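You operate a simulated robot arm through the tools that you are given. There is no shell and no other tool.

Carry out the task below with a simulated robot arm. There is one attempt and no reset: what you move stays moved.

TASK
Brush the buff slab clean, lay the grey pad on it and bed the red cone in the pad.
Fine: brush first; press the cone down till the clay grips it; brush back. Set down upright: white brush, what you pick out. What is to be rubbed or washed off counts as gone when no trace of it is left.

The check looks at the end state, three seconds after you hand in, the way a careful person would. Anything else that was tipped, shoved, dropped, spilled or broken makes it a failure.

THE ROBOT
A 7-joint arm with a two-finger parallel gripper, fixed in place. Base frame: the origin is at the foot of the arm, x ahead of it, y to its left, z up. Readings come in mm, degrees, newtons and seconds.
With the tool pointing down near the work surface it reaches from about 240 to 620 mm from the base axis. Its first joint turns from -66.0 to 66.0 degrees. Payload 2.6 kg.
The tool frame sits at the grasp point between the pads (the TCP): z along the fingers, y along the line on which they close. The tips reach 30 mm beyond it. Largest opening 94 mm; finger width 28, thickness 10; the body of the gripper, 50 by 96 mm, starts 55 mm behind the TCP.
Orientation is that of the tool frame in the base frame, as a unit quaternion [x, y, z, w]. With the fingers straight down and closing along the base's y, the tool's x points along the base's -x, its y along +y and its z along -z.

THE INTERFACE
- The arm moves only by the tool apply_moves. Its argument "targets" is a list of rows, each a list of 3 entries, a list of its own where there are three numbers: the opening in per cent of the stroke, from 0 (shut) to 100 (fully open), then the shift along the base's x, y, z in cm, then the turn, a rotation vector about the base's x, y, z in degrees. In form: [[hand, [x, y, z], [ax, ay, az]], ...]. A call has 1 to 20 rows; each row is the pose to reach, as a shift and turn from the pose commanded when the call began. A row lasts 0.2 s, in which the tool goes at most 50 mm and 8.6 degrees; a call with a longer step from one row to the next is refused whole, and so is a gripper value outside its range. A pose out of reach is approached as far as the arm can. The call stops where the force on the tool passes 50 N (or 10 N more than at its start, if that is more) or the arm is blocked; 0.2 s more then pass. Each finger travels about 72 mm/s and halts on what it meets, pressing with about 26 N; the grip force reading is that of the motor and also rises with nothing between the fingers. The clock runs only during rows and for 0.2 s after the last one: add rows that repeat a pose to give the fingers time. It gives the time, the measured TCP pose, the force on the tool (base axes), the opening and the grip force at its end, in the units of the frame above (readings bear some noise), with the torque about the TCP (base axes, N m) and any sound that the robot's microphone picked up.
- Cameras (640 x 400 px; columns grow to the right, rows downward): "scene" is fixed at [25.1, 427.6, 553.3]; the picture's right is [-0.86, -0.52, 0.00], its down [-0.34, 0.56, -0.75] and it looks along [0.39, -0.65, -0.66] (base axes); focal length 283 px, centre (320, 200). "wrist" rides on the gripper at [76, 14, -102] in the tool frame; the picture's right is [-0.18, 0.98, 0.00], its down [-0.75, -0.14, -0.64] and it looks along [-0.63, -0.12, 0.77] (tool axes); focal length 243 px, centre (320, 200). There is no depth. A picture from a camera that has moved, and an enlarged one, comes with that camera's place and axes in the base frame and with its lens.
- snapshot(camera): a new picture of that camera. It takes no simulated time.
- inspect(camera, box): a new picture of the part [left, top, right, bottom] of that camera's present view, enlarged. It takes no simulated time.
- close_job(): hands the job in; it is judged then, once.

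Nothing tells you positions but the pictures and the camera data. Unless the task says otherwise, let go and move clear before handing in.

The tools are called after "Request:" as a command line: name --argument value ..., lists and objects as JSON in quotes. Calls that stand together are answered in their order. apply_moves: Moves the arm, as the interface text tells. Its arguments: {"type":"object","properties":{"targets":{"type":"array"}},"required":["targets"]} The other tools are called the same way: snapshot (camera) takes a picture; inspect (camera, box) takes an enlarged picture of a part of a camera's view; close_job () hands the job in.

At the start:

```text
clock: 0.0
eef_pos: [393.9, 133.5, 352.1]
tool_rot: [-0.001, 1.0, 0.0, 0.001]
contact_force: [0.7, -0.5, -0.9]
moment: [0.03, 0.02, -0.02]
width: 94.0
grasp_force: 0.1
```

scene: 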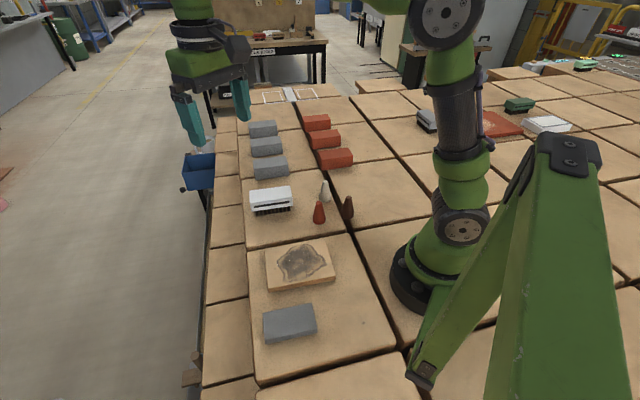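
wrist: 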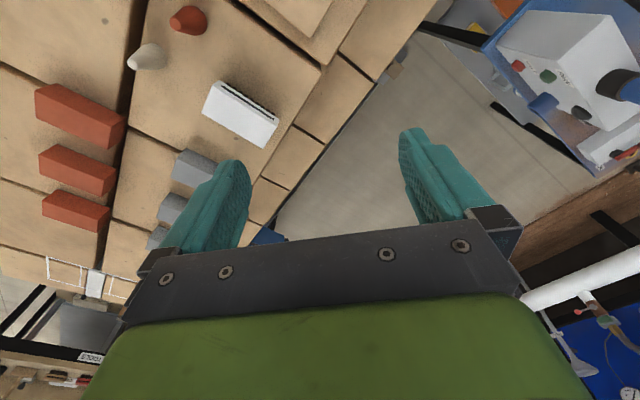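

The scene shows a white brush, a buff slab with a grey smudge on it, a grey pad next to it, and red, white and brown cones. I'll zoom in on them before moving anything.

Request:
inspect --camera "scene" --box '[230, 170, 390, 270]'

Request:
inspect --camera "scene" --box '[230, 225, 390, 385]'

Request:
inspect --camera "scene" --box '[230, 90, 390, 190]'

Request:
inspect --camera "wrist" --box '[0, 0, 350, 260]'

```text
4.00 times, centred on (310, 220) of scene
camera zoom: at [25.1, 427.6, 553.3], right [-0.86, -0.52, 0.0], down [-0.34, 0.56, -0.75], along [0.39, -0.65, -0.66], focal length 1132 px, centre (360, 120)
```

zoom: 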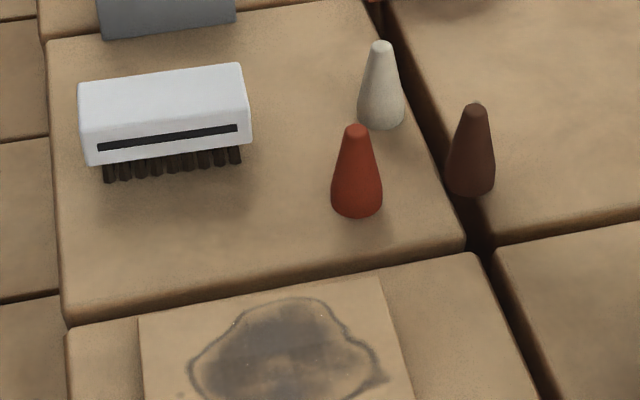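

```text
2.50 times, centred on (310, 305) of scene
camera zoom: at [25.1, 427.6, 553.3], right [-0.86, -0.52, 0.0], down [-0.34, 0.56, -0.75], along [0.39, -0.65, -0.66], focal length 707 px, centre (345, -62)
```

zoom: 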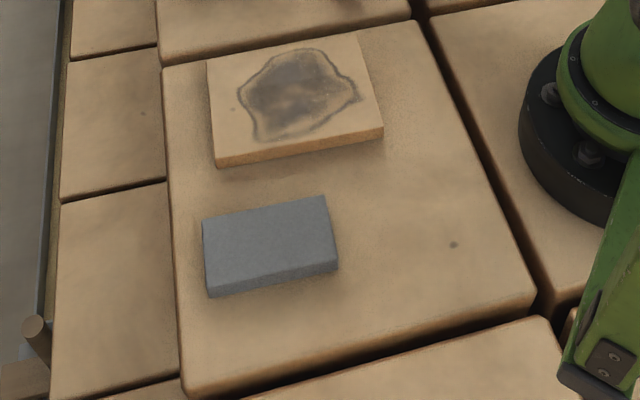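

```text
4.00 times, centred on (310, 140) of scene
camera zoom: at [25.1, 427.6, 553.3], right [-0.86, -0.52, 0.0], down [-0.34, 0.56, -0.75], along [0.39, -0.65, -0.66], focal length 1132 px, centre (360, 440)
```

zoom: 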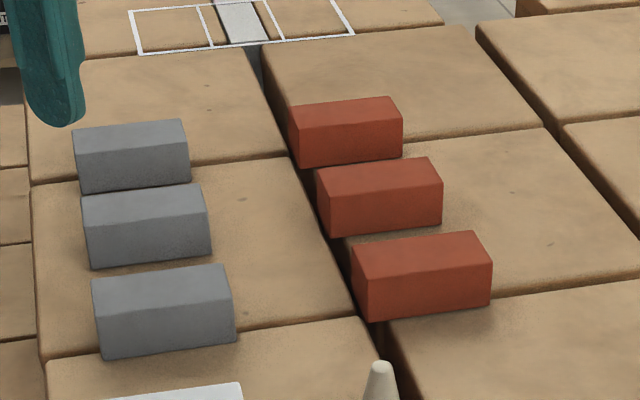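

```text
1.54 times, centred on (175, 130) of wrist
camera zoom: at [318.1, 147.4, 453.9], right [0.18, 0.98, 0.0], down [0.75, -0.14, 0.64], along [0.63, -0.12, -0.77], focal length 373 px, centre (543, 308)
```

zoom: 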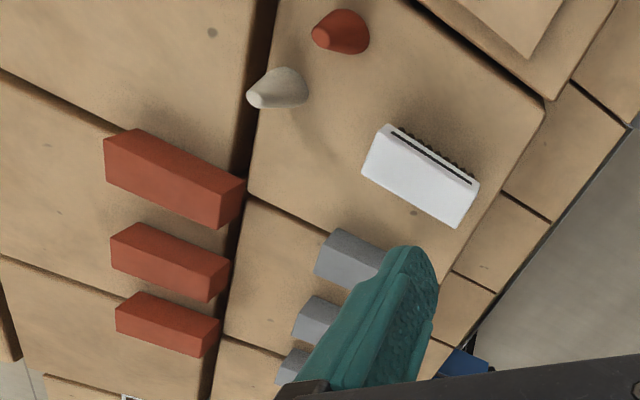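

The brush (about 105 x 56 mm, 57 mm tall) sits near (445, -8). The slab is centred near (274, 110), the pad near (210, 237) and the red cone near (308, -38). The brush, slab and pad are all turned about 44 degrees. I'll move above the brush with the gripper turned to match and check with the wrist camera.

Request:
apply_moves --targets '[[100, [0.73, -2.03, -2.89], [0, 0, 6.23]], [100, [1.46, -4.06, -5.77], [0, 0, 12.46]], [100, [2.19, -6.09, -8.66], [0, 0, 18.69]], [100, [2.91, -8.11, -11.54], [0, 0, 24.9]], [100, [3.64, -10.14, -14.43], [0, 0, 31.1]], [100, [4.37, -12.17, -17.31], [0, 0, 37.4]], [100, [5.1, -14.2, -20.2], [0, 0, 43.6]], [100, [5.1, -14.2, -20.2], [0, 0, 43.6]]]'

Request:
snapshot --camera "wrist"

Request:
snapshot --camera "scene"

```text
clock: 1.8
eef_pos: [445.9, -7.9, 148.0]
tool_rot: [-0.373, 0.928, 0.0, 0.0]
contact_force: [0.1, 0.5, -0.5]
moment: [0.01, 0.0, 0.0]
width: 94.1
grasp_force: 0.0
```

```text
taken
camera wrist: at [382.4, -50.5, 249.8], right [-0.55, 0.84, 0.0], down [0.64, 0.42, 0.64], along [0.54, 0.35, -0.77], focal length 243 px, centre (320, 200)
```

wrist: 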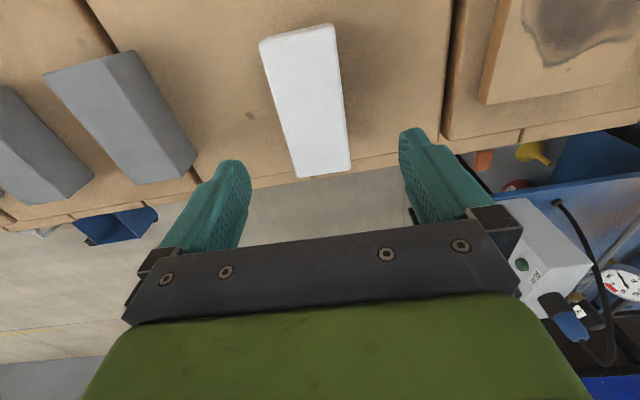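

```text
taken
```

scene: 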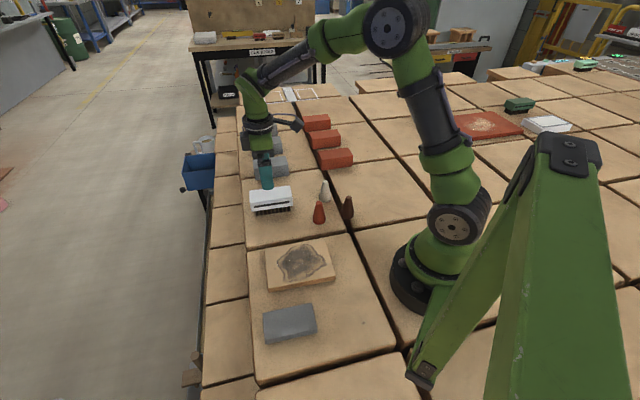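

The gripper is over the brush with the long axis matching. I'll zoom in to centre the grasp more exactly.

Request:
inspect --camera "wrist" --box '[220, 0, 380, 200]'

Request:
inspect --camera "scene" --box '[235, 130, 315, 230]'

Request:
inspect --camera "wrist" --box '[440, 0, 640, 150]'

```text
2.00 times, centred on (300, 100) of wrist
camera zoom: at [382.4, -50.5, 249.8], right [-0.55, 0.84, 0.0], down [0.64, 0.42, 0.64], along [0.54, 0.35, -0.77], focal length 485 px, centre (360, 400)
```

zoom: 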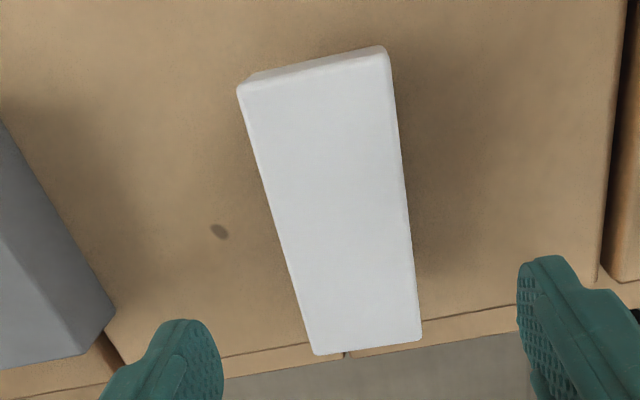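

```text
4.00 times, centred on (275, 180) of scene
camera zoom: at [25.1, 427.6, 553.3], right [-0.86, -0.52, 0.0], down [-0.34, 0.56, -0.75], along [0.39, -0.65, -0.66], focal length 1132 px, centre (500, 280)
```

zoom: 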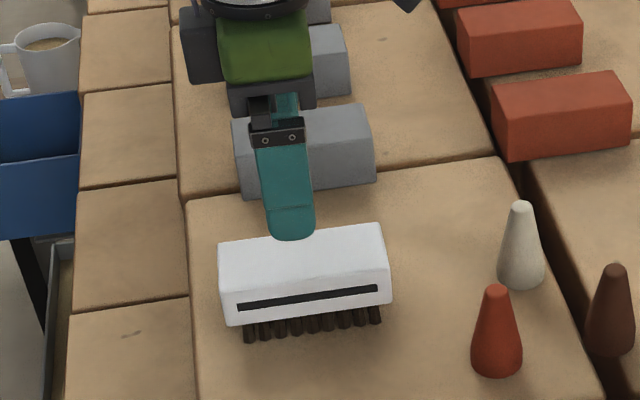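

```text
2.67 times, centred on (540, 75) of wrist
camera zoom: at [382.4, -50.5, 249.8], right [-0.55, 0.84, 0.0], down [0.64, 0.42, 0.64], along [0.54, 0.35, -0.77], focal length 647 px, centre (-267, 533)
```

zoom: 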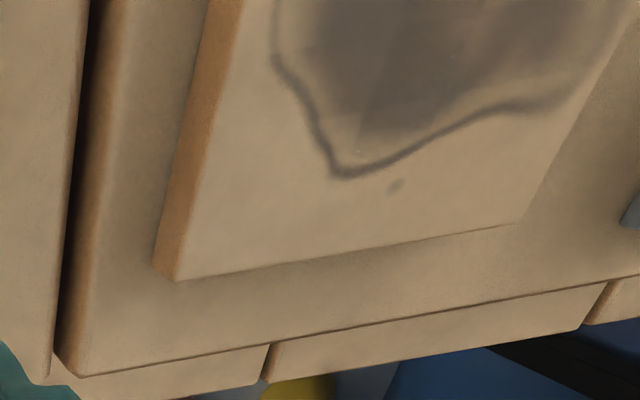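

The brush centre is about 6 mm off my TCP along the closing direction. I'll shift over, go down to just above the brush and check again.

Request:
apply_moves --targets '[[100, [0.3, -0.5, -2.0], [0, 0, 0]], [100, [0.3, -0.5, -4.5], [0, 0, 0]], [100, [0.3, -0.5, -4.5], [0, 0, 0]]]'

Request:
snapshot --camera "wrist"

Request:
inspect --camera "scene" --box '[235, 150, 315, 230]'

```text
clock: 2.6
eef_pos: [448.0, -13.6, 104.0]
tool_rot: [-0.371, 0.929, 0.0, 0.0]
contact_force: [-0.6, 0.6, -0.1]
moment: [0.05, -0.04, -0.01]
width: 94.0
grasp_force: 0.1
```

```text
taken
camera wrist: at [382.9, -56.6, 206.0], right [-0.54, 0.84, 0.0], down [0.64, 0.42, 0.64], along [0.54, 0.35, -0.77], focal length 243 px, centre (320, 200)
```

wrist: 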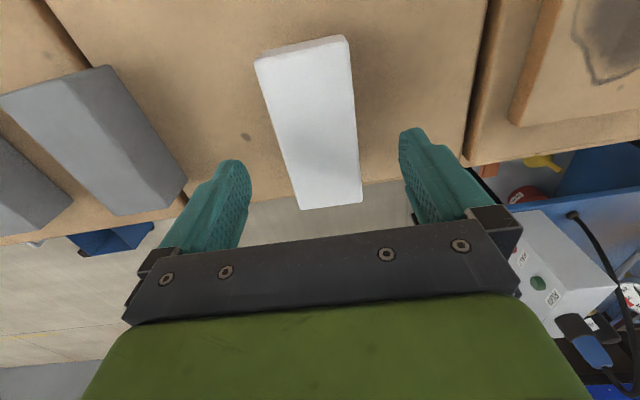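

```text
5.00 times, centred on (275, 190) of scene
camera zoom: at [25.1, 427.6, 553.3], right [-0.86, -0.52, 0.0], down [-0.34, 0.56, -0.75], along [0.39, -0.65, -0.66], focal length 1414 px, centre (545, 250)
```

zoom: 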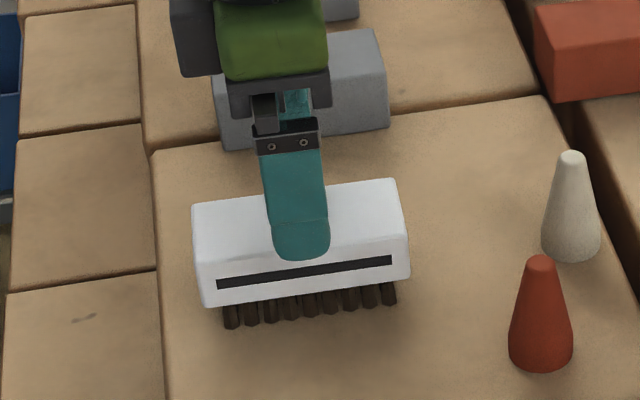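

The brush is centred to within 2 mm and square in the hand. I'll descend to grip the white body and close.

Request:
apply_moves --targets '[[100, [0.1, -0.1, -3.0], [0, 0, 0]], [100, [0.1, -0.1, -5.0], [0, 0, 0]], [100, [0.1, -0.1, -6.1], [0, 0, 0]], [100, [0.1, -0.1, -6.1], [0, 0, 0]]]'

Request:
inspect --camera "scene" --box '[235, 150, 315, 230]'

Request:
snapshot --camera "wrist"

```text
clock: 3.6
eef_pos: [446.1, -13.7, 43.4]
tool_rot: [-0.372, 0.928, 0.001, 0.0]
contact_force: [0.2, 0.1, 0.7]
moment: [-0.01, 0.01, 0.06]
width: 94.0
grasp_force: 0.0
```

```text
5.00 times, centred on (275, 190) of scene
camera zoom: at [25.1, 427.6, 553.3], right [-0.86, -0.52, 0.0], down [-0.34, 0.56, -0.75], along [0.39, -0.65, -0.66], focal length 1414 px, centre (545, 250)
```

zoom: 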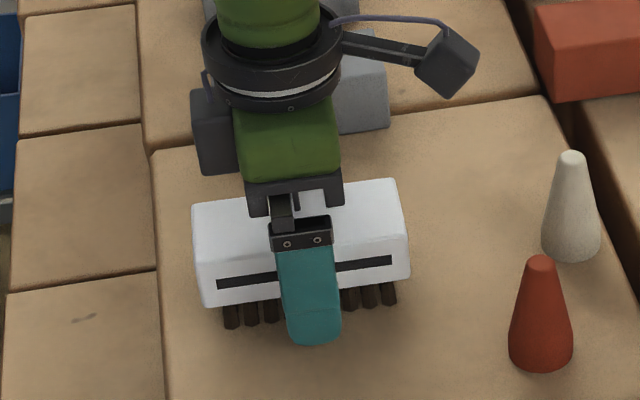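

```text
taken
camera wrist: at [383.0, -56.7, 145.1], right [-0.54, 0.84, 0.0], down [0.64, 0.42, 0.64], along [0.54, 0.35, -0.77], focal length 243 px, centre (320, 200)
```

wrist: 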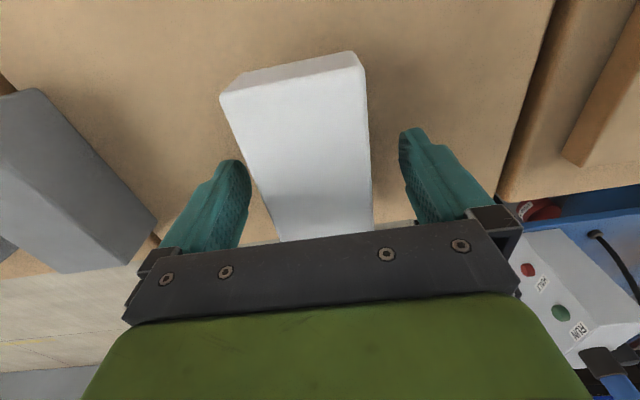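

The fingers are on either side of the brush with good clearance. I'll close on it and read the grip.

Request:
apply_moves --targets '[[40, [0, 0, 0], [0, 0, 0]], [0, [0, 0, 0], [0, 0, 0]], [0, [0, 0, 0], [0, 0, 0]], [0, [0, 0, 0], [0, 0, 0]]]'

Request:
snapshot --camera "wrist"

Request:
inspect --camera "scene" --box '[235, 150, 315, 230]'

```text
clock: 4.6
eef_pos: [446.4, -13.9, 44.2]
tool_rot: [-0.372, 0.928, 0.0, -0.001]
contact_force: [0.4, -0.8, 0.6]
moment: [0.06, -0.03, -0.03]
width: 57.9
grasp_force: 25.9
```

```text
taken
camera wrist: at [383.0, -56.8, 145.4], right [-0.54, 0.84, 0.0], down [0.64, 0.42, 0.64], along [0.54, 0.35, -0.77], focal length 243 px, centre (320, 200)
```

wrist: 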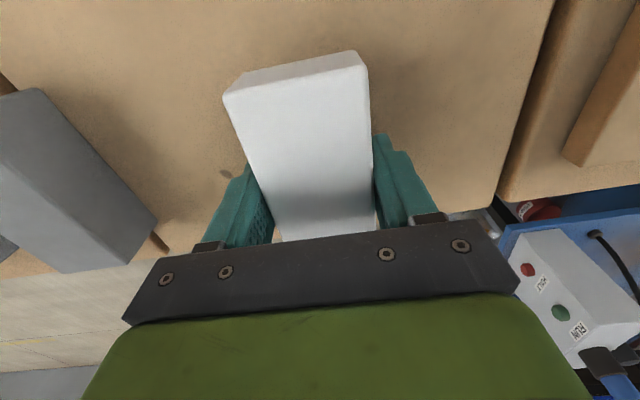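

```text
5.00 times, centred on (275, 190) of scene
camera zoom: at [25.1, 427.6, 553.3], right [-0.86, -0.52, 0.0], down [-0.34, 0.56, -0.75], along [0.39, -0.65, -0.66], focal length 1414 px, centre (545, 250)
```

zoom: 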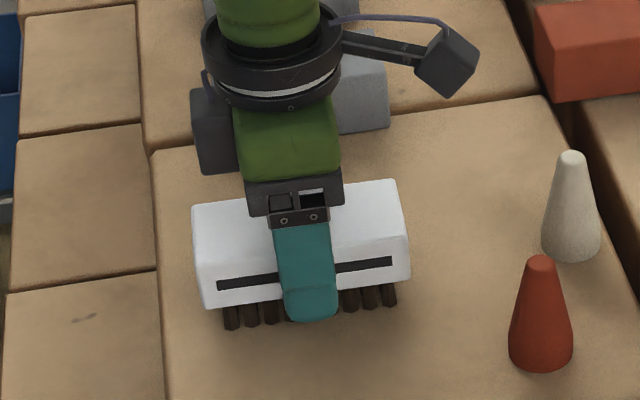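

I have the brush at 58 mm width and 26 N, and it has barely shifted. I'll lift it straight up and check that it hangs level.

Request:
apply_moves --targets '[[0, [0, 0, 1.0], [0, 0, 0]], [0, [0, 0, 3.5], [0, 0, 0]], [0, [0, 0, 7.0], [0, 0, 0]], [0, [0, 0, 11.0], [0, 0, 0]], [0, [0, 0, 11.0], [0, 0, 0]]]'

Request:
snapshot --camera "wrist"

Request:
inspect --camera "scene" --box '[235, 110, 335, 230]'

```text
clock: 5.8
eef_pos: [448.0, -14.2, 150.8]
tool_rot: [-0.371, 0.929, 0.001, 0.0]
contact_force: [0.3, -0.6, -0.5]
moment: [-0.02, 0.01, -0.01]
width: 58.1
grasp_force: 26.2
```

```text
taken
camera wrist: at [383.8, -57.5, 253.4], right [-0.54, 0.84, 0.0], down [0.64, 0.42, 0.64], along [0.54, 0.35, -0.77], focal length 243 px, centre (320, 200)
```

wrist: 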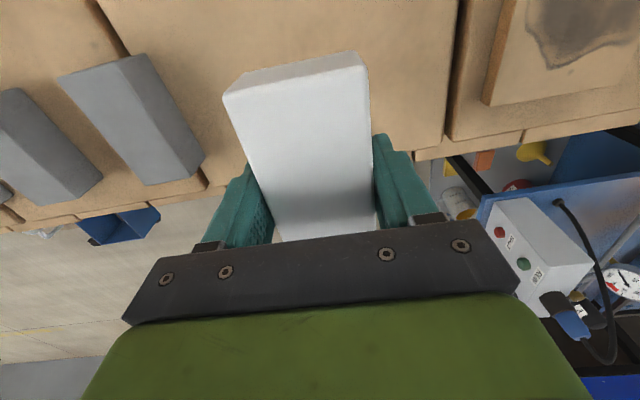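

```text
3.33 times, centred on (285, 170) of scene
camera zoom: at [25.1, 427.6, 553.3], right [-0.86, -0.52, 0.0], down [-0.34, 0.56, -0.75], along [0.39, -0.65, -0.66], focal length 943 px, centre (437, 300)
```

zoom: 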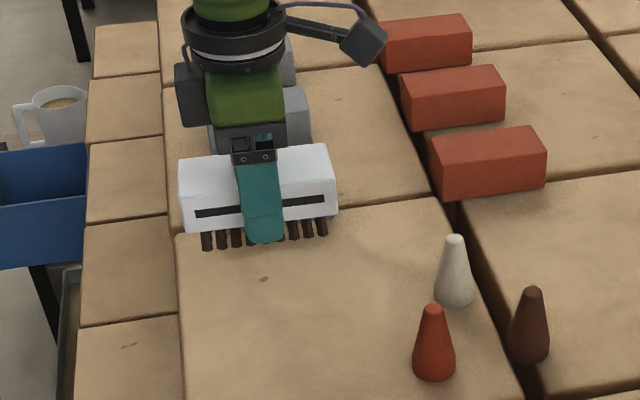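

The brush is held level. I'll carry it over to above the slab.

Request:
apply_moves --targets '[[0, [-2.9, 2.1, -0.5], [0, 0, 0]], [0, [-5.8, 4.2, -1.0], [0, 0, 0]], [0, [-8.7, 6.3, -1.5], [0, 0, 0]], [0, [-11.6, 8.4, -2.0], [0, 0, 0]], [0, [-14.5, 10.5, -2.5], [0, 0, 0]], [0, [-17.4, 12.55, -3.0], [0, 0, 0]], [0, [-17.4, 12.55, -3.0], [0, 0, 0]], [0, [-17.4, 12.55, -3.0], [0, 0, 0]]]'

Request:
snapshot --camera "wrist"

Request:
snapshot --camera "scene"

```text
clock: 7.6
eef_pos: [274.5, 114.6, 122.8]
tool_rot: [-0.371, 0.929, 0.0, 0.0]
contact_force: [0.1, -0.6, -2.1]
moment: [-0.02, -0.03, 0.02]
width: 58.2
grasp_force: 26.1
```

```text
taken
camera wrist: at [209.6, 72.1, 224.4], right [-0.54, 0.84, 0.0], down [0.64, 0.42, 0.64], along [0.54, 0.35, -0.77], focal length 243 px, centre (320, 200)
```

wrist: 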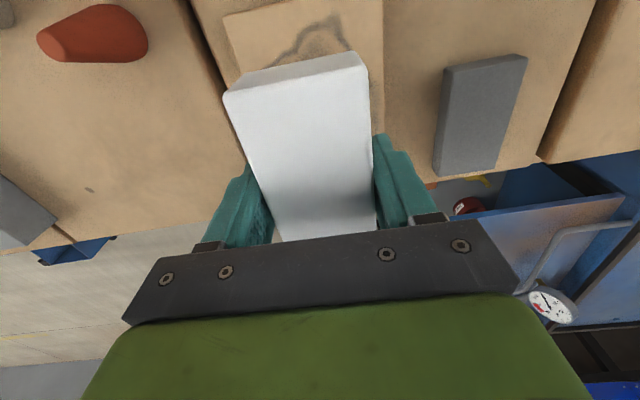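

```text
taken
```

scene: 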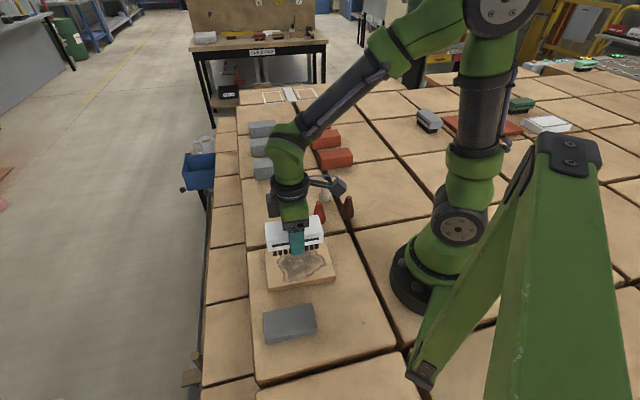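

Seen from the wrist, the slab sits where I computed it, with its centre near (273.5, 111.5) and its top near z = 15. I'll shift toward the pad-side edge and lower the bristles to just above the slab.

Request:
apply_moves --targets '[[0, [-0.36, 1.6, -2.0], [0, 0, 0]], [0, [-0.72, 3.25, -4.0], [0, 0, 0]], [0, [-0.72, 3.25, -5.0], [0, 0, 0]], [0, [-0.72, 3.25, -5.6], [0, 0, 0]], [0, [-0.72, 3.25, -5.6], [0, 0, 0]]]'

Request:
inspect --camera "scene" --box '[240, 200, 360, 300]'

```text
clock: 8.8
eef_pos: [266.9, 144.6, 69.0]
tool_rot: [-0.372, 0.928, 0.0, 0.0]
contact_force: [0.4, -0.1, -1.9]
moment: [0.01, 0.02, -0.01]
width: 58.1
grasp_force: 26.1
```

```text
4.00 times, centred on (300, 250) of scene
camera zoom: at [25.1, 427.6, 553.3], right [-0.86, -0.52, 0.0], down [-0.34, 0.56, -0.75], along [0.39, -0.65, -0.66], focal length 1132 px, centre (400, 0)
```

zoom: 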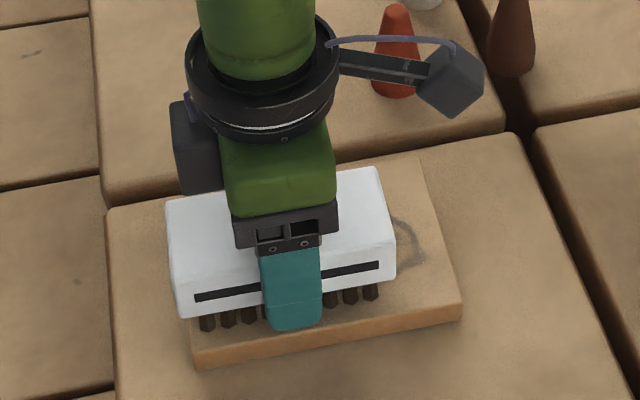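

The bristles are about 10 mm above the slab. I'll lower them in small steps and watch the force.

Request:
apply_moves --targets '[[0, [0, 0, -0.4], [0, 0, 0]], [0, [0, 0, -0.7], [0, 0, 0]], [0, [0, 0, -0.7], [0, 0, 0]]]'

Request:
apply_moves --targets '[[0, [0, 0, -0.1], [0, 0, 0]], [0, [0, 0, -0.2], [0, 0, 0]], [0, [0, 0, -0.2], [0, 0, 0]]]'

```text
clock: 9.6
eef_pos: [266.7, 142.5, 61.9]
tool_rot: [-0.371, 0.928, 0.0, 0.0]
contact_force: [-1.6, -0.4, 3.6]
moment: [0.07, -0.04, -0.02]
width: 57.9
grasp_force: 25.9
```

```text
clock: 10.4
eef_pos: [267.8, 143.5, 59.7]
tool_rot: [-0.372, 0.928, 0.0, 0.0]
contact_force: [-6.2, 0.8, 20.0]
moment: [0.08, 0.02, -0.06]
width: 57.9
grasp_force: 26.3
```

Contact is at about TCP z = 62, and the force is now 20 N. I'll ease up 1 mm and make a first slow pass across the slab.

Request:
apply_moves --targets '[[0, [0, 0, 0.1], [0, 0, 0]], [0, [0.42, -0.43, 0.1], [0, 0, 0]], [0, [0.83, -0.87, 0.1], [0, 0, 0]], [0, [1.25, -1.3, 0.1], [0, 0, 0]], [0, [1.66, -1.73, 0.1], [0, 0, 0]], [0, [2.08, -2.17, 0.1], [0, 0, 0]], [0, [2.08, -2.17, 0.1], [0, 0, 0]]]'

Request:
inspect --camera "scene" --box '[240, 200, 360, 300]'

```text
clock: 12.0
eef_pos: [288.8, 122.6, 59.0]
tool_rot: [-0.371, 0.929, 0.0, 0.0]
contact_force: [-2.2, 2.2, 5.3]
moment: [0.27, -0.22, 0.14]
width: 58.1
grasp_force: 25.6
```

```text
4.00 times, centred on (300, 250) of scene
camera zoom: at [25.1, 427.6, 553.3], right [-0.86, -0.52, 0.0], down [-0.34, 0.56, -0.75], along [0.39, -0.65, -0.66], focal length 1132 px, centre (400, 0)
```

zoom: 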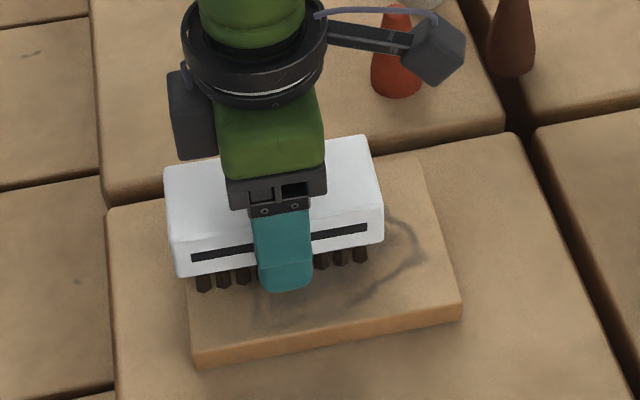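

The slab stays put and the stain is fading under the bristles. I'll keep brushing this half with full strokes back and forth.

Request:
apply_moves --targets '[[0, [0.69, -0.72, 0], [0, 0, 0]], [0, [1.38, -1.44, 0], [0, 0, 0]], [0, [2.08, -2.17, 0], [0, 0, 0]], [0, [2.08, -2.17, 0], [0, 0, 0]], [0, [1.38, -1.44, 0], [0, 0, 0]], [0, [0.69, -0.72, 0], [0, 0, 0]], [0, [0, 0, 0], [0, 0, 0]], [0, [-0.69, 0.72, 0], [0, 0, 0]], [0, [-1.38, 1.44, 0], [0, 0, 0]], [0, [-2.08, 2.17, 0], [0, 0, 0]], [0, [-2.28, 2.38, 0], [0, 0, 0]], [0, [-2.28, 2.38, 0], [0, 0, 0]]]'

Request:
inspect --camera "scene" --box '[240, 200, 360, 300]'

```text
clock: 14.6
eef_pos: [265.8, 146.4, 60.6]
tool_rot: [-0.371, 0.929, 0.0, 0.0]
contact_force: [0.6, 0.2, -1.7]
moment: [-0.02, 0.01, -0.04]
width: 57.8
grasp_force: 25.7
```

```text
4.00 times, centred on (300, 250) of scene
camera zoom: at [25.1, 427.6, 553.3], right [-0.86, -0.52, 0.0], down [-0.34, 0.56, -0.75], along [0.39, -0.65, -0.66], focal length 1132 px, centre (400, 0)
```

zoom: 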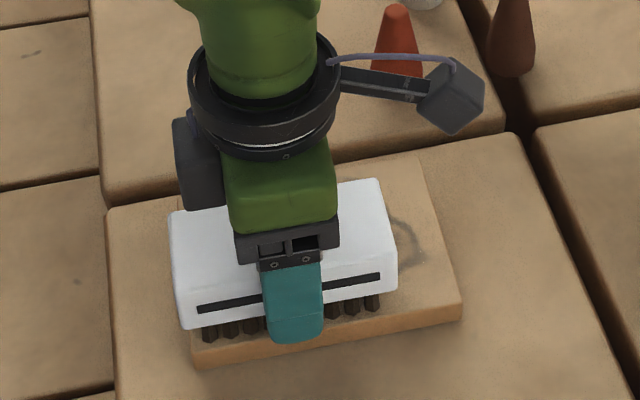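

Contact was lost at this end of the stroke, so the brush may have settled slightly in the grip. I'll lower it a little and check the force.

Request:
apply_moves --targets '[[0, [0, 0, -0.1], [0, 0, 0]], [0, [0, 0, -0.1], [0, 0, 0]]]'

Request:
inspect --camera "wrist" --box '[200, 20, 440, 260]'

```text
clock: 15.2
eef_pos: [265.6, 146.6, 59.1]
tool_rot: [-0.372, 0.928, 0.001, 0.001]
contact_force: [-7.2, -1.3, 20.3]
moment: [0.02, 0.01, -0.02]
width: 58.3
grasp_force: 25.8
```

```text
1.67 times, centred on (320, 140) of wrist
camera zoom: at [201.5, 103.3, 160.7], right [-0.54, 0.84, 0.0], down [0.64, 0.42, 0.64], along [0.54, 0.35, -0.77], focal length 404 px, centre (320, 300)
```

zoom: 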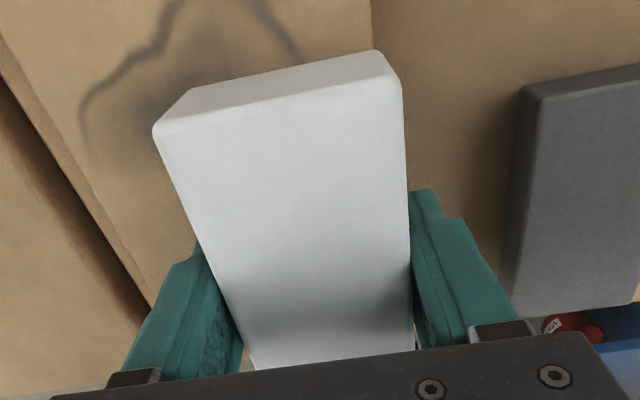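

One millimetre makes the difference between no contact and 20 N. I'll stroke back and forth again at this height.

Request:
apply_moves --targets '[[0, [0.69, -0.72, 0], [0, 0, 0]], [0, [1.38, -1.44, 0], [0, 0, 0]], [0, [2.08, -2.17, 0], [0, 0, 0]], [0, [2.77, -2.89, 0], [0, 0, 0]], [0, [3.46, -3.61, 0], [0, 0, 0]], [0, [4.15, -4.33, 0], [0, 0, 0]], [0, [4.36, -4.55, 0], [0, 0, 0]]]'

Request:
inspect --camera "scene" --box '[240, 200, 360, 300]'

```text
clock: 16.8
eef_pos: [309.5, 102.8, 58.6]
tool_rot: [-0.371, 0.929, 0.001, 0.001]
contact_force: [-6.6, 5.6, 20.9]
moment: [0.02, 0.09, -0.03]
width: 58.2
grasp_force: 25.7
```

```text
4.00 times, centred on (300, 250) of scene
camera zoom: at [25.0, 427.6, 553.3], right [-0.86, -0.52, 0.0], down [-0.34, 0.56, -0.75], along [0.39, -0.65, -0.66], focal length 1132 px, centre (400, 0)
```

zoom: 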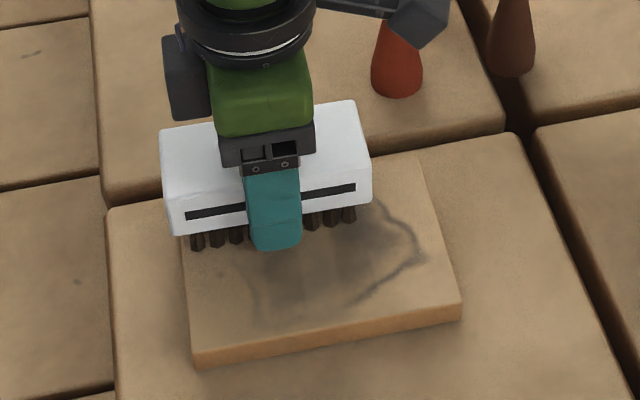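

The force is now a steady 20 N at both ends, the slab hasn't moved, and the stain fades a little with each pass. I'll make several more strokes.

Request:
apply_moves --targets '[[0, [-0.69, 0.72, 0], [0, 0, 0]], [0, [-1.38, 1.44, 0], [0, 0, 0]], [0, [-2.08, 2.17, 0], [0, 0, 0]], [0, [-2.77, 2.89, 0], [0, 0, 0]], [0, [-3.46, 3.61, 0], [0, 0, 0]], [0, [-4.15, 4.33, 0], [0, 0, 0]], [0, [-4.36, 4.55, 0], [0, 0, 0]], [0, [-3.46, 3.61, 0], [0, 0, 0]], [0, [-2.77, 2.89, 0], [0, 0, 0]], [0, [-2.08, 2.17, 0], [0, 0, 0]], [0, [-1.38, 1.44, 0], [0, 0, 0]], [0, [-0.69, 0.72, 0], [0, 0, 0]], [0, [0, 0, 0], [0, 0, 0]]]'

Request:
inspect --camera "scene" --box '[240, 200, 360, 300]'

```text
clock: 19.6
eef_pos: [307.9, 101.6, 58.7]
tool_rot: [-0.372, 0.928, 0.0, 0.0]
contact_force: [0.1, -0.5, -0.9]
moment: [-0.01, 0.01, -0.01]
width: 58.2
grasp_force: 26.1
```

```text
4.00 times, centred on (300, 250) of scene
camera zoom: at [25.1, 427.6, 553.3], right [-0.86, -0.52, 0.0], down [-0.34, 0.56, -0.75], along [0.39, -0.65, -0.66], focal length 1132 px, centre (400, 0)
```

zoom: 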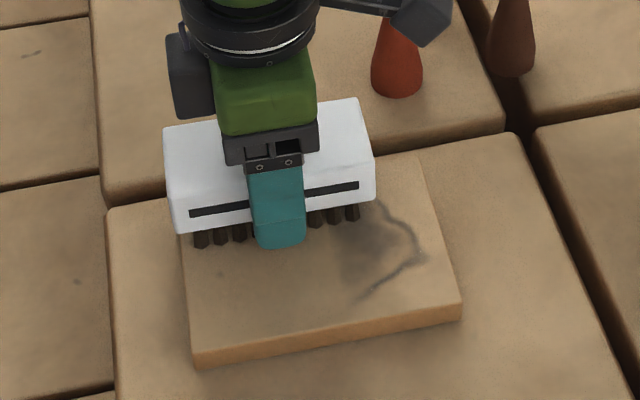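

The part of the slab I've brushed is nearly clean, and the rest of the stain is on the near-base half. I'll lift, shift along the slab's long axis, and lower again.

Request:
apply_moves --targets '[[0, [0, 0, 1.5], [0, 0, 0]], [0, [-1.1, -1.06, 2.0], [0, 0, 0]], [0, [-2.2, -2.12, 2.0], [0, 0, 0]], [0, [-3.3, -3.17, 2.0], [0, 0, 0]], [0, [-3.3, -3.17, 1.0], [0, 0, 0]], [0, [-3.3, -3.17, 0.3], [0, 0, 0]], [0, [-3.3, -3.17, 0.3], [0, 0, 0]]]'

Request:
inspect --camera "scene" --box '[240, 200, 360, 300]'

Request:
snapshot --camera "wrist"

```text
clock: 21.2
eef_pos: [275.7, 66.4, 61.8]
tool_rot: [-0.371, 0.929, 0.0, 0.0]
contact_force: [0.1, 0.8, -1.1]
moment: [0.01, 0.04, -0.01]
width: 58.0
grasp_force: 26.1
```

```text
4.00 times, centred on (300, 250) of scene
camera zoom: at [25.1, 427.6, 553.3], right [-0.86, -0.52, 0.0], down [-0.34, 0.56, -0.75], along [0.39, -0.65, -0.66], focal length 1132 px, centre (400, 0)
```

zoom: 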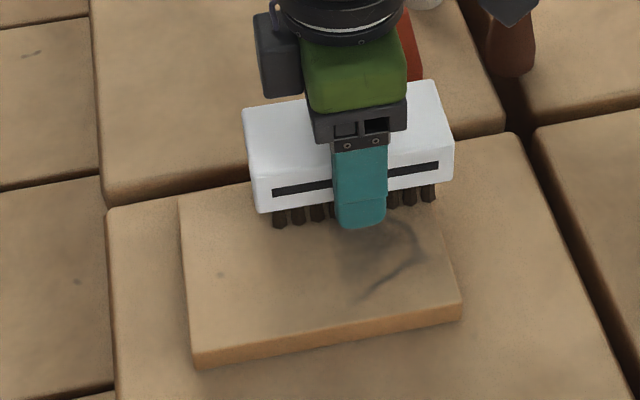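

```text
taken
camera wrist: at [211.0, 25.0, 164.2], right [-0.54, 0.84, 0.0], down [0.64, 0.42, 0.64], along [0.54, 0.35, -0.77], focal length 243 px, centre (320, 200)
```

wrist: 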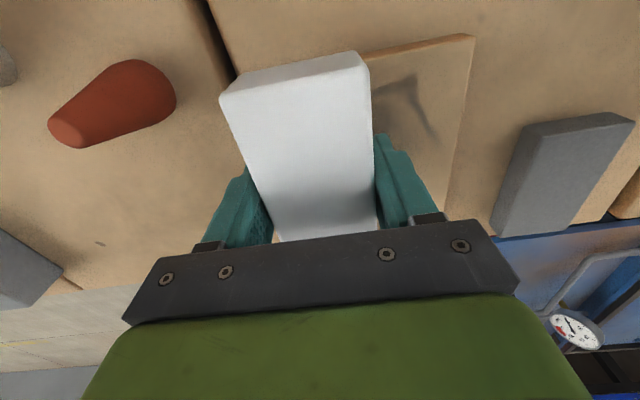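

There's a small speck left at the far end of the slab that I'll come back to. Now I'll lower onto the second half.

Request:
apply_moves --targets '[[0, [0, 0, -0.2], [0, 0, 0]], [0, [0, 0, -0.3], [0, 0, 0]], [0, [0, 0, -0.3], [0, 0, 0]]]'

```text
clock: 22.0
eef_pos: [275.5, 68.3, 59.2]
tool_rot: [-0.371, 0.929, 0.0, 0.001]
contact_force: [0.1, -0.3, -1.3]
moment: [0.0, 0.01, 0.01]
width: 58.0
grasp_force: 25.8
```

Request:
apply_moves --targets '[[0, [0, 0, -0.05], [0, 0, 0]], [0, [0, 0, -0.1], [0, 0, 0]], [0, [0, 0, -0.1], [0, 0, 0]]]'

```text
clock: 22.8
eef_pos: [275.5, 68.2, 56.9]
tool_rot: [-0.371, 0.929, 0.0, 0.0]
contact_force: [-4.5, -0.3, 13.1]
moment: [0.1, 0.18, 0.04]
width: 58.1
grasp_force: 25.9
```

Contact is at 13 N, a good level. I'll stroke across this half in both directions.

Request:
apply_moves --targets '[[0, [-0.69, 0.72, 0], [0, 0, 0]], [0, [-1.38, 1.44, 0], [0, 0, 0]], [0, [-2.08, 2.17, 0], [0, 0, 0]], [0, [-2.77, 2.89, 0], [0, 0, 0]], [0, [-3.46, 3.61, 0], [0, 0, 0]], [0, [-4.15, 4.33, 0], [0, 0, 0]], [0, [-4.43, 4.62, 0], [0, 0, 0]], [0, [-4.43, 4.62, 0], [0, 0, 0]]]'

Request:
inspect --camera "scene" --box '[240, 200, 360, 300]'

```text
clock: 24.6
eef_pos: [230.2, 113.8, 58.1]
tool_rot: [-0.372, 0.928, 0.0, -0.001]
contact_force: [0.1, -0.3, 0.3]
moment: [0.04, -0.02, -0.04]
width: 57.9
grasp_force: 27.1
```

```text
4.00 times, centred on (300, 250) of scene
camera zoom: at [25.1, 427.6, 553.3], right [-0.86, -0.52, 0.0], down [-0.34, 0.56, -0.75], along [0.39, -0.65, -0.66], focal length 1132 px, centre (400, 0)
```

zoom: 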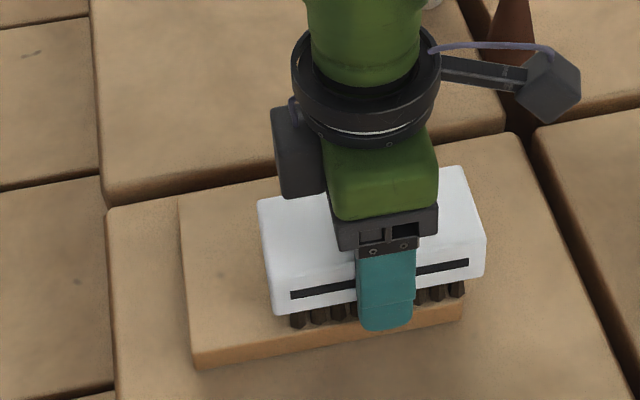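

Request:
apply_moves --targets '[[0, [0, 0, -0.05], [0, 0, 0]], [0, [0, 0, -0.08], [0, 0, 0]], [0, [0, 0, -0.08], [0, 0, 0]]]'

```text
clock: 25.4
eef_pos: [229.7, 114.5, 57.1]
tool_rot: [-0.371, 0.929, 0.0, 0.0]
contact_force: [-7.6, 3.1, 20.7]
moment: [-0.01, 0.09, 0.0]
width: 57.8
grasp_force: 26.3
```

Request:
apply_moves --targets '[[0, [0.69, -0.72, 0], [0, 0, 0]], [0, [1.38, -1.44, 0], [0, 0, 0]], [0, [2.08, -2.17, 0], [0, 0, 0]], [0, [2.77, -2.89, 0], [0, 0, 0]], [0, [3.46, -3.61, 0], [0, 0, 0]], [0, [4.15, -4.33, 0], [0, 0, 0]], [0, [4.43, -4.62, 0], [0, 0, 0]], [0, [4.43, -4.62, 0], [0, 0, 0]]]'

Request:
inspect --camera "scene" --box '[240, 200, 360, 300]'

```text
clock: 27.2
eef_pos: [275.9, 68.7, 58.1]
tool_rot: [-0.371, 0.928, 0.0, 0.001]
contact_force: [0.7, 0.7, -1.3]
moment: [0.01, 0.01, -0.02]
width: 58.4
grasp_force: 26.4
```

```text
4.00 times, centred on (300, 250) of scene
camera zoom: at [25.1, 427.6, 553.3], right [-0.86, -0.52, 0.0], down [-0.34, 0.56, -0.75], along [0.39, -0.65, -0.66], focal length 1132 px, centre (400, 0)
```

zoom: 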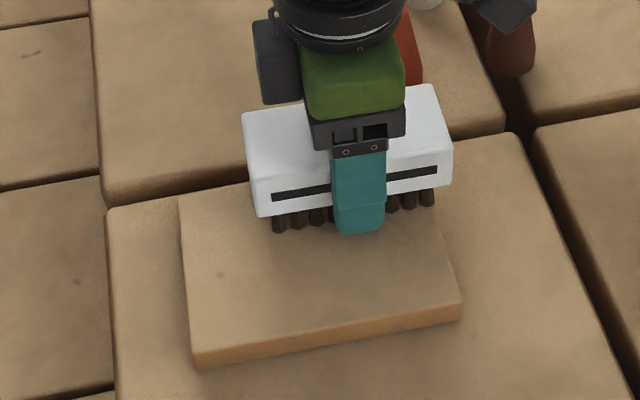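

The slab looks nearly clean now. I'll lift away and look at the whole surface close up.

Request:
apply_moves --targets '[[0, [0, 0, 2.0], [0, 0, 0]], [0, [1.5, -1.5, 5.0], [0, 0, 0]], [0, [3.5, -3.5, 9.0], [0, 0, 0]], [0, [5.0, -5.0, 12.0], [0, 0, 0]], [0, [5.0, -5.0, 12.0], [0, 0, 0]]]'

Request:
inspect --camera "scene" --box '[255, 230, 345, 300]'

Request:
snapshot --camera "wrist"

```text
clock: 28.4
eef_pos: [323.4, 15.1, 174.7]
tool_rot: [-0.372, 0.928, 0.0, 0.0]
contact_force: [-0.3, 0.1, -1.6]
moment: [0.02, 0.03, 0.0]
width: 58.1
grasp_force: 26.4
```

```text
5.71 times, centred on (300, 265) of scene
camera zoom: at [25.1, 427.6, 553.3], right [-0.86, -0.52, 0.0], down [-0.34, 0.56, -0.75], along [0.39, -0.65, -0.66], focal length 1616 px, centre (434, -171)
```

zoom: 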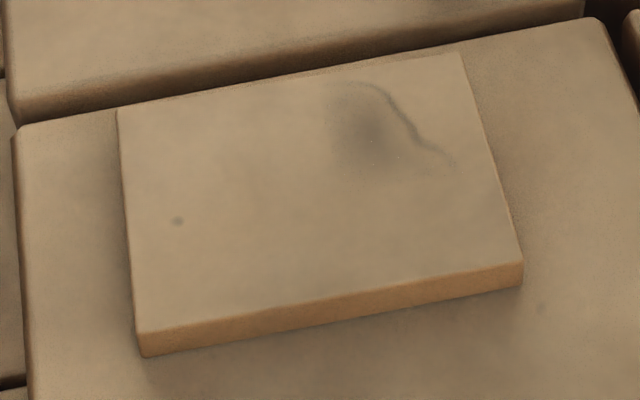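

```text
taken
camera wrist: at [260.2, -27.5, 276.8], right [-0.54, 0.84, 0.0], down [0.64, 0.42, 0.64], along [0.54, 0.35, -0.77], focal length 243 px, centre (320, 200)
```

wrist: 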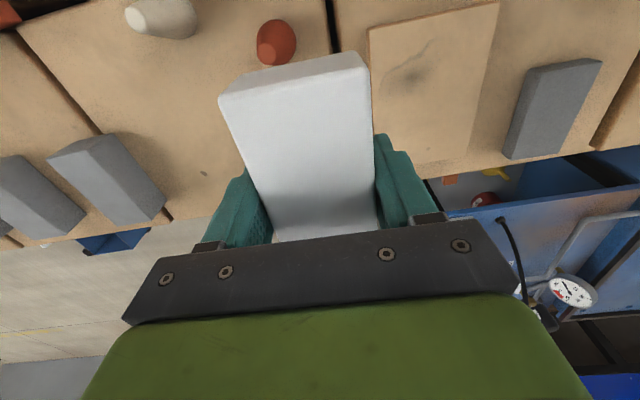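

Most of it is gone. What remains is a patch on the near-base half at about u = -57 to -15 and w = -10 to 45, plus the small speck at the far end. I'll go back for the patch with better contact.

Request:
apply_moves --targets '[[0, [-1.5, 1.5, -3.0], [0, 0, 0]], [0, [-3.5, 3.5, -7.0], [0, 0, 0]], [0, [-5.0, 5.0, -10.5], [0, 0, 0]], [0, [-5.0, 5.0, -13.0], [0, 0, 0]], [0, [-5.0, 5.0, -13.9], [0, 0, 0]], [0, [-5.0, 5.0, -14.0], [0, 0, 0]], [0, [-5.0, 5.0, -14.0], [0, 0, 0]]]'

```text
clock: 29.5
eef_pos: [280.7, 66.6, 48.7]
tool_rot: [-0.37, 0.929, -0.001, 0.003]
contact_force: [-3.3, -0.7, 12.2]
moment: [0.22, 0.46, 0.09]
width: 58.2
grasp_force: 26.1
stopped in row 5: the force on the tool passed its limit at 98 N (the readings are from after the stop); the commanded pose is now the measured one
```

I lowered too far there, and the brush slid up a few millimetres in the grip before the stop triggered. I'll check the brush and slab before continuing.

Request:
inspect --camera "scene" --box '[240, 200, 360, 300]'

Request:
snapshot --camera "wrist"

```text
4.00 times, centred on (300, 250) of scene
camera zoom: at [25.1, 427.6, 553.3], right [-0.86, -0.52, 0.0], down [-0.34, 0.56, -0.75], along [0.39, -0.65, -0.66], focal length 1132 px, centre (400, 0)
```

zoom: 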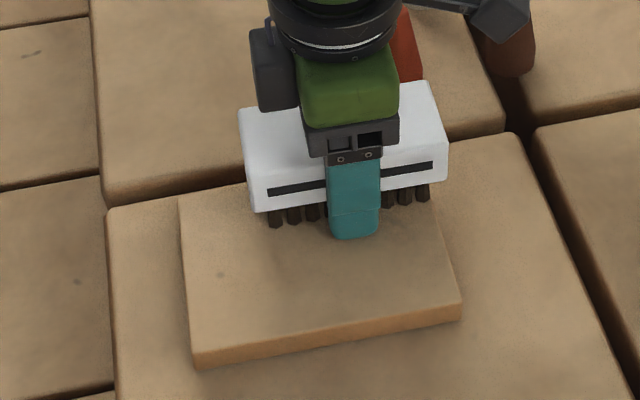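

```text
taken
camera wrist: at [215.7, 24.3, 149.6], right [-0.54, 0.84, 0.0], down [0.64, 0.42, 0.65], along [0.54, 0.35, -0.76], focal length 243 px, centre (320, 200)
```

wrist: 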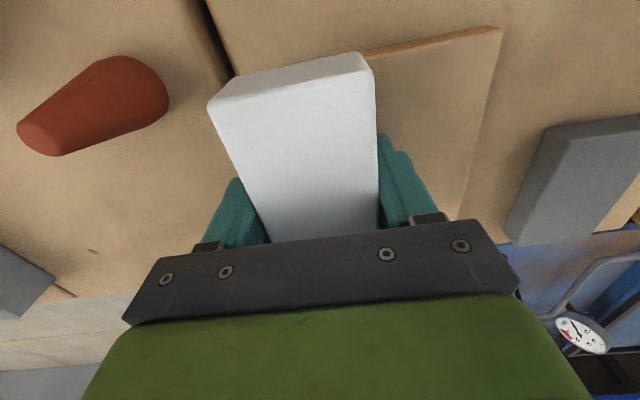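

The slab hasn't moved and the brush is still level, just about 9 mm higher in the grip. Contact is at 12 N, so I'll stroke over the remaining patch.

Request:
apply_moves --targets '[[0, [-0.69, 0.72, 0], [0, 0, 0]], [0, [-1.38, 1.44, 0], [0, 0, 0]], [0, [-2.08, 2.17, 0], [0, 0, 0]], [0, [-2.77, 2.89, 0], [0, 0, 0]], [0, [-3.46, 3.61, 0], [0, 0, 0]], [0, [-3.46, 3.61, 0], [0, 0, 0]]]'

Request:
inspect --camera "scene" --box '[240, 200, 360, 300]'

```text
clock: 30.9
eef_pos: [248.1, 103.0, 48.5]
tool_rot: [-0.37, 0.929, -0.001, 0.005]
contact_force: [7.6, -6.4, 16.6]
moment: [-0.02, 0.45, 0.12]
width: 57.9
grasp_force: 26.1
```

```text
4.00 times, centred on (300, 250) of scene
camera zoom: at [25.1, 427.6, 553.3], right [-0.86, -0.52, 0.0], down [-0.34, 0.56, -0.75], along [0.39, -0.65, -0.66], focal length 1132 px, centre (400, 0)
```

zoom: 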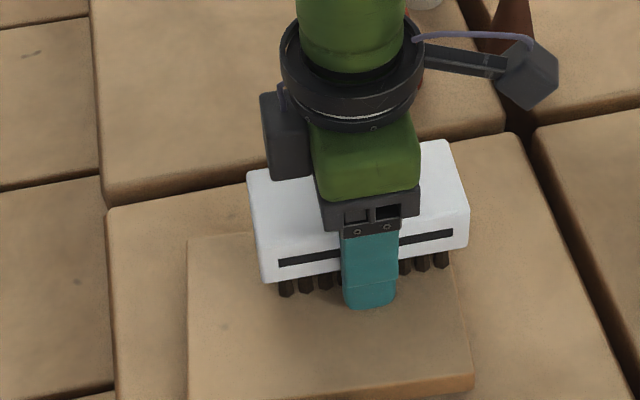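

The slab has been dragged toward the pad. The lowered fingertip must have caught its far edge, because the slab is about 18 mm thick rather than 15. I'll lift straight up and see how far it moved.

Request:
apply_moves --targets '[[0, [0, 0, 1.5], [0, 0, 0]], [0, [0, 0, 5.0], [0, 0, 0]], [0, [0, 0, 9.0], [0, 0, 0]], [0, [2.5, -2.5, 12.0], [0, 0, 0]], [0, [5.0, -5.5, 13.5], [0, 0, 0]], [0, [7.5, -8.5, 13.5], [0, 0, 0]], [0, [7.5, -8.5, 13.5], [0, 0, 0]]]'

Request:
snapshot --camera "scene"

Request:
inspect --camera "scene" --box '[230, 225, 390, 385]'

Request:
snapshot --camera "wrist"

```text
clock: 32.5
eef_pos: [321.8, 16.9, 183.5]
tool_rot: [-0.37, 0.929, 0.0, 0.003]
contact_force: [-0.9, -0.3, -1.9]
moment: [-0.02, -0.02, -0.05]
width: 58.2
grasp_force: 26.1
```

```text
taken
```

scene: 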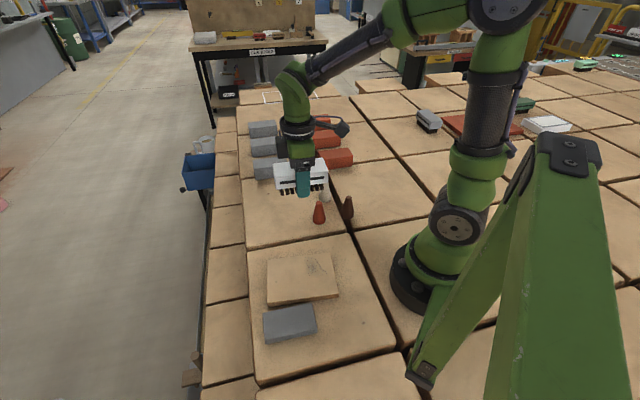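

```text
2.50 times, centred on (310, 305) of scene
camera zoom: at [25.1, 427.6, 553.3], right [-0.86, -0.52, 0.0], down [-0.34, 0.56, -0.75], along [0.39, -0.65, -0.66], focal length 707 px, centre (345, -62)
```

zoom: 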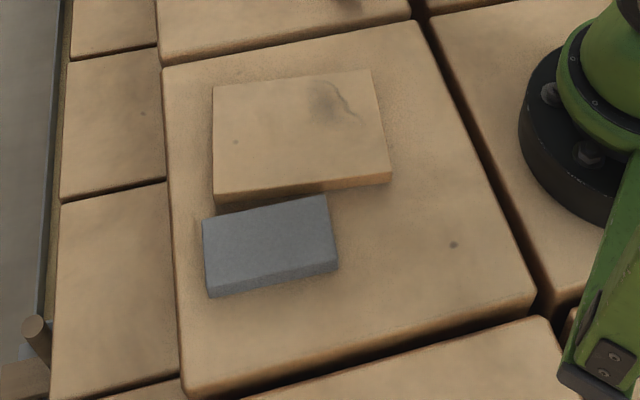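

```text
taken
camera wrist: at [256.8, -25.9, 283.7], right [-0.54, 0.84, 0.0], down [0.64, 0.42, 0.65], along [0.54, 0.35, -0.76], focal length 243 px, centre (320, 200)
```

wrist: 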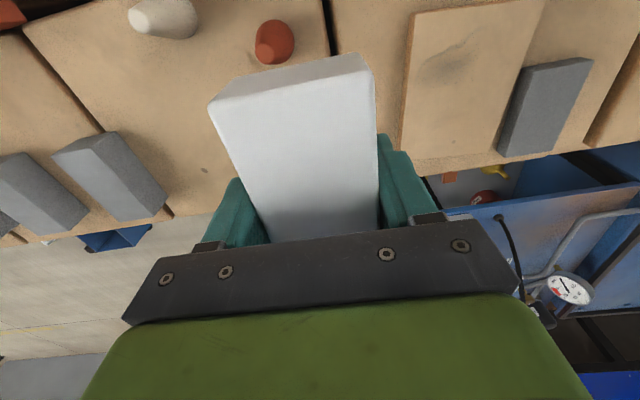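

The slab slid about 40 mm toward the pad and turned about 5 degrees. The pad itself hasn't moved. I'll set the brush down at its home spot to regrip it properly, finish cleaning, and then push the slab back where it was. First I'll check how the brush sits in the hand.

Request:
inspect --camera "scene" --box '[260, 140, 340, 210]'

Request:
inspect --camera "wrist" --box '[180, 30, 440, 260]'

```text
5.71 times, centred on (300, 175) of scene
camera zoom: at [25.1, 427.6, 553.3], right [-0.86, -0.52, 0.0], down [-0.34, 0.56, -0.75], along [0.39, -0.65, -0.66], focal length 1616 px, centre (434, 343)
```

zoom: 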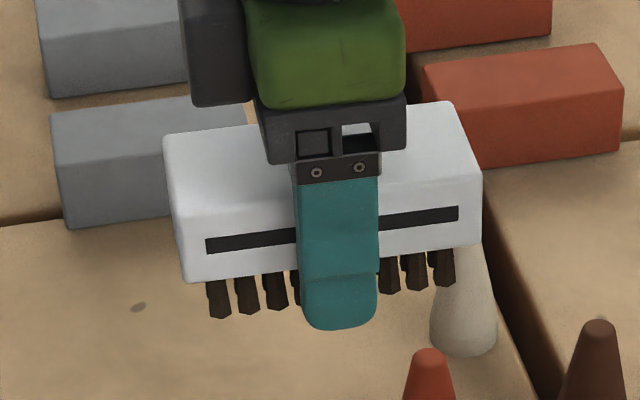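

```text
1.74 times, centred on (310, 145) of wrist
camera zoom: at [256.8, -25.9, 283.7], right [-0.54, 0.84, 0.0], down [0.64, 0.42, 0.65], along [0.54, 0.35, -0.76], focal length 422 px, centre (337, 296)
```

zoom: 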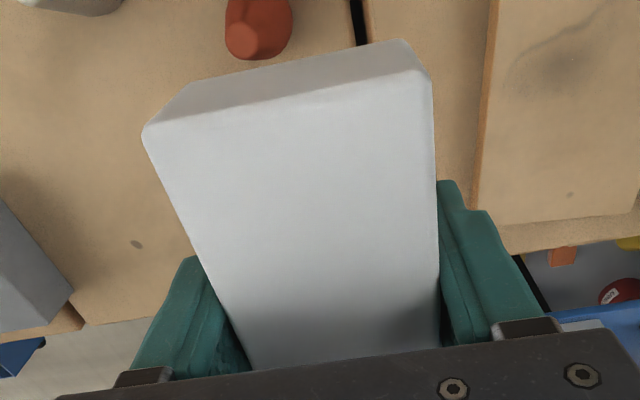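

The fingertips are about 2 mm above the bristle ends, and the brush hangs level. I'll take it to its home spot, set it down gently and regrip it higher.

Request:
apply_moves --targets '[[0, [4.0, -1.0, 0], [0, 0, 0]], [0, [8.5, -2.1, 0], [0, 0, 0]], [0, [12.5, -3.1, -1.0], [0, 0, 0]], [0, [12.5, -3.1, -5.0], [0, 0, 0]], [0, [12.5, -3.1, -9.0], [0, 0, 0]], [0, [12.5, -3.1, -12.0], [0, 0, 0]], [0, [12.5, -3.1, -13.5], [0, 0, 0]], [0, [12.5, -3.1, -13.5], [0, 0, 0]]]'

Request:
inspect --camera "scene" --box '[235, 150, 315, 230]'

```text
clock: 34.3
eef_pos: [445.8, -15.5, 49.5]
tool_rot: [-0.371, 0.929, -0.001, 0.003]
contact_force: [0.7, 0.3, -1.1]
moment: [-0.01, 0.0, 0.0]
width: 58.0
grasp_force: 25.8
```

```text
5.00 times, centred on (275, 190) of scene
camera zoom: at [25.1, 427.6, 553.3], right [-0.86, -0.52, 0.0], down [-0.34, 0.56, -0.75], along [0.39, -0.65, -0.66], focal length 1414 px, centre (545, 250)
```

zoom: 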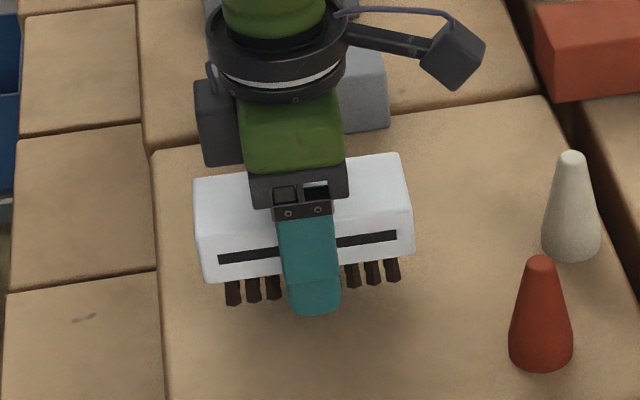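

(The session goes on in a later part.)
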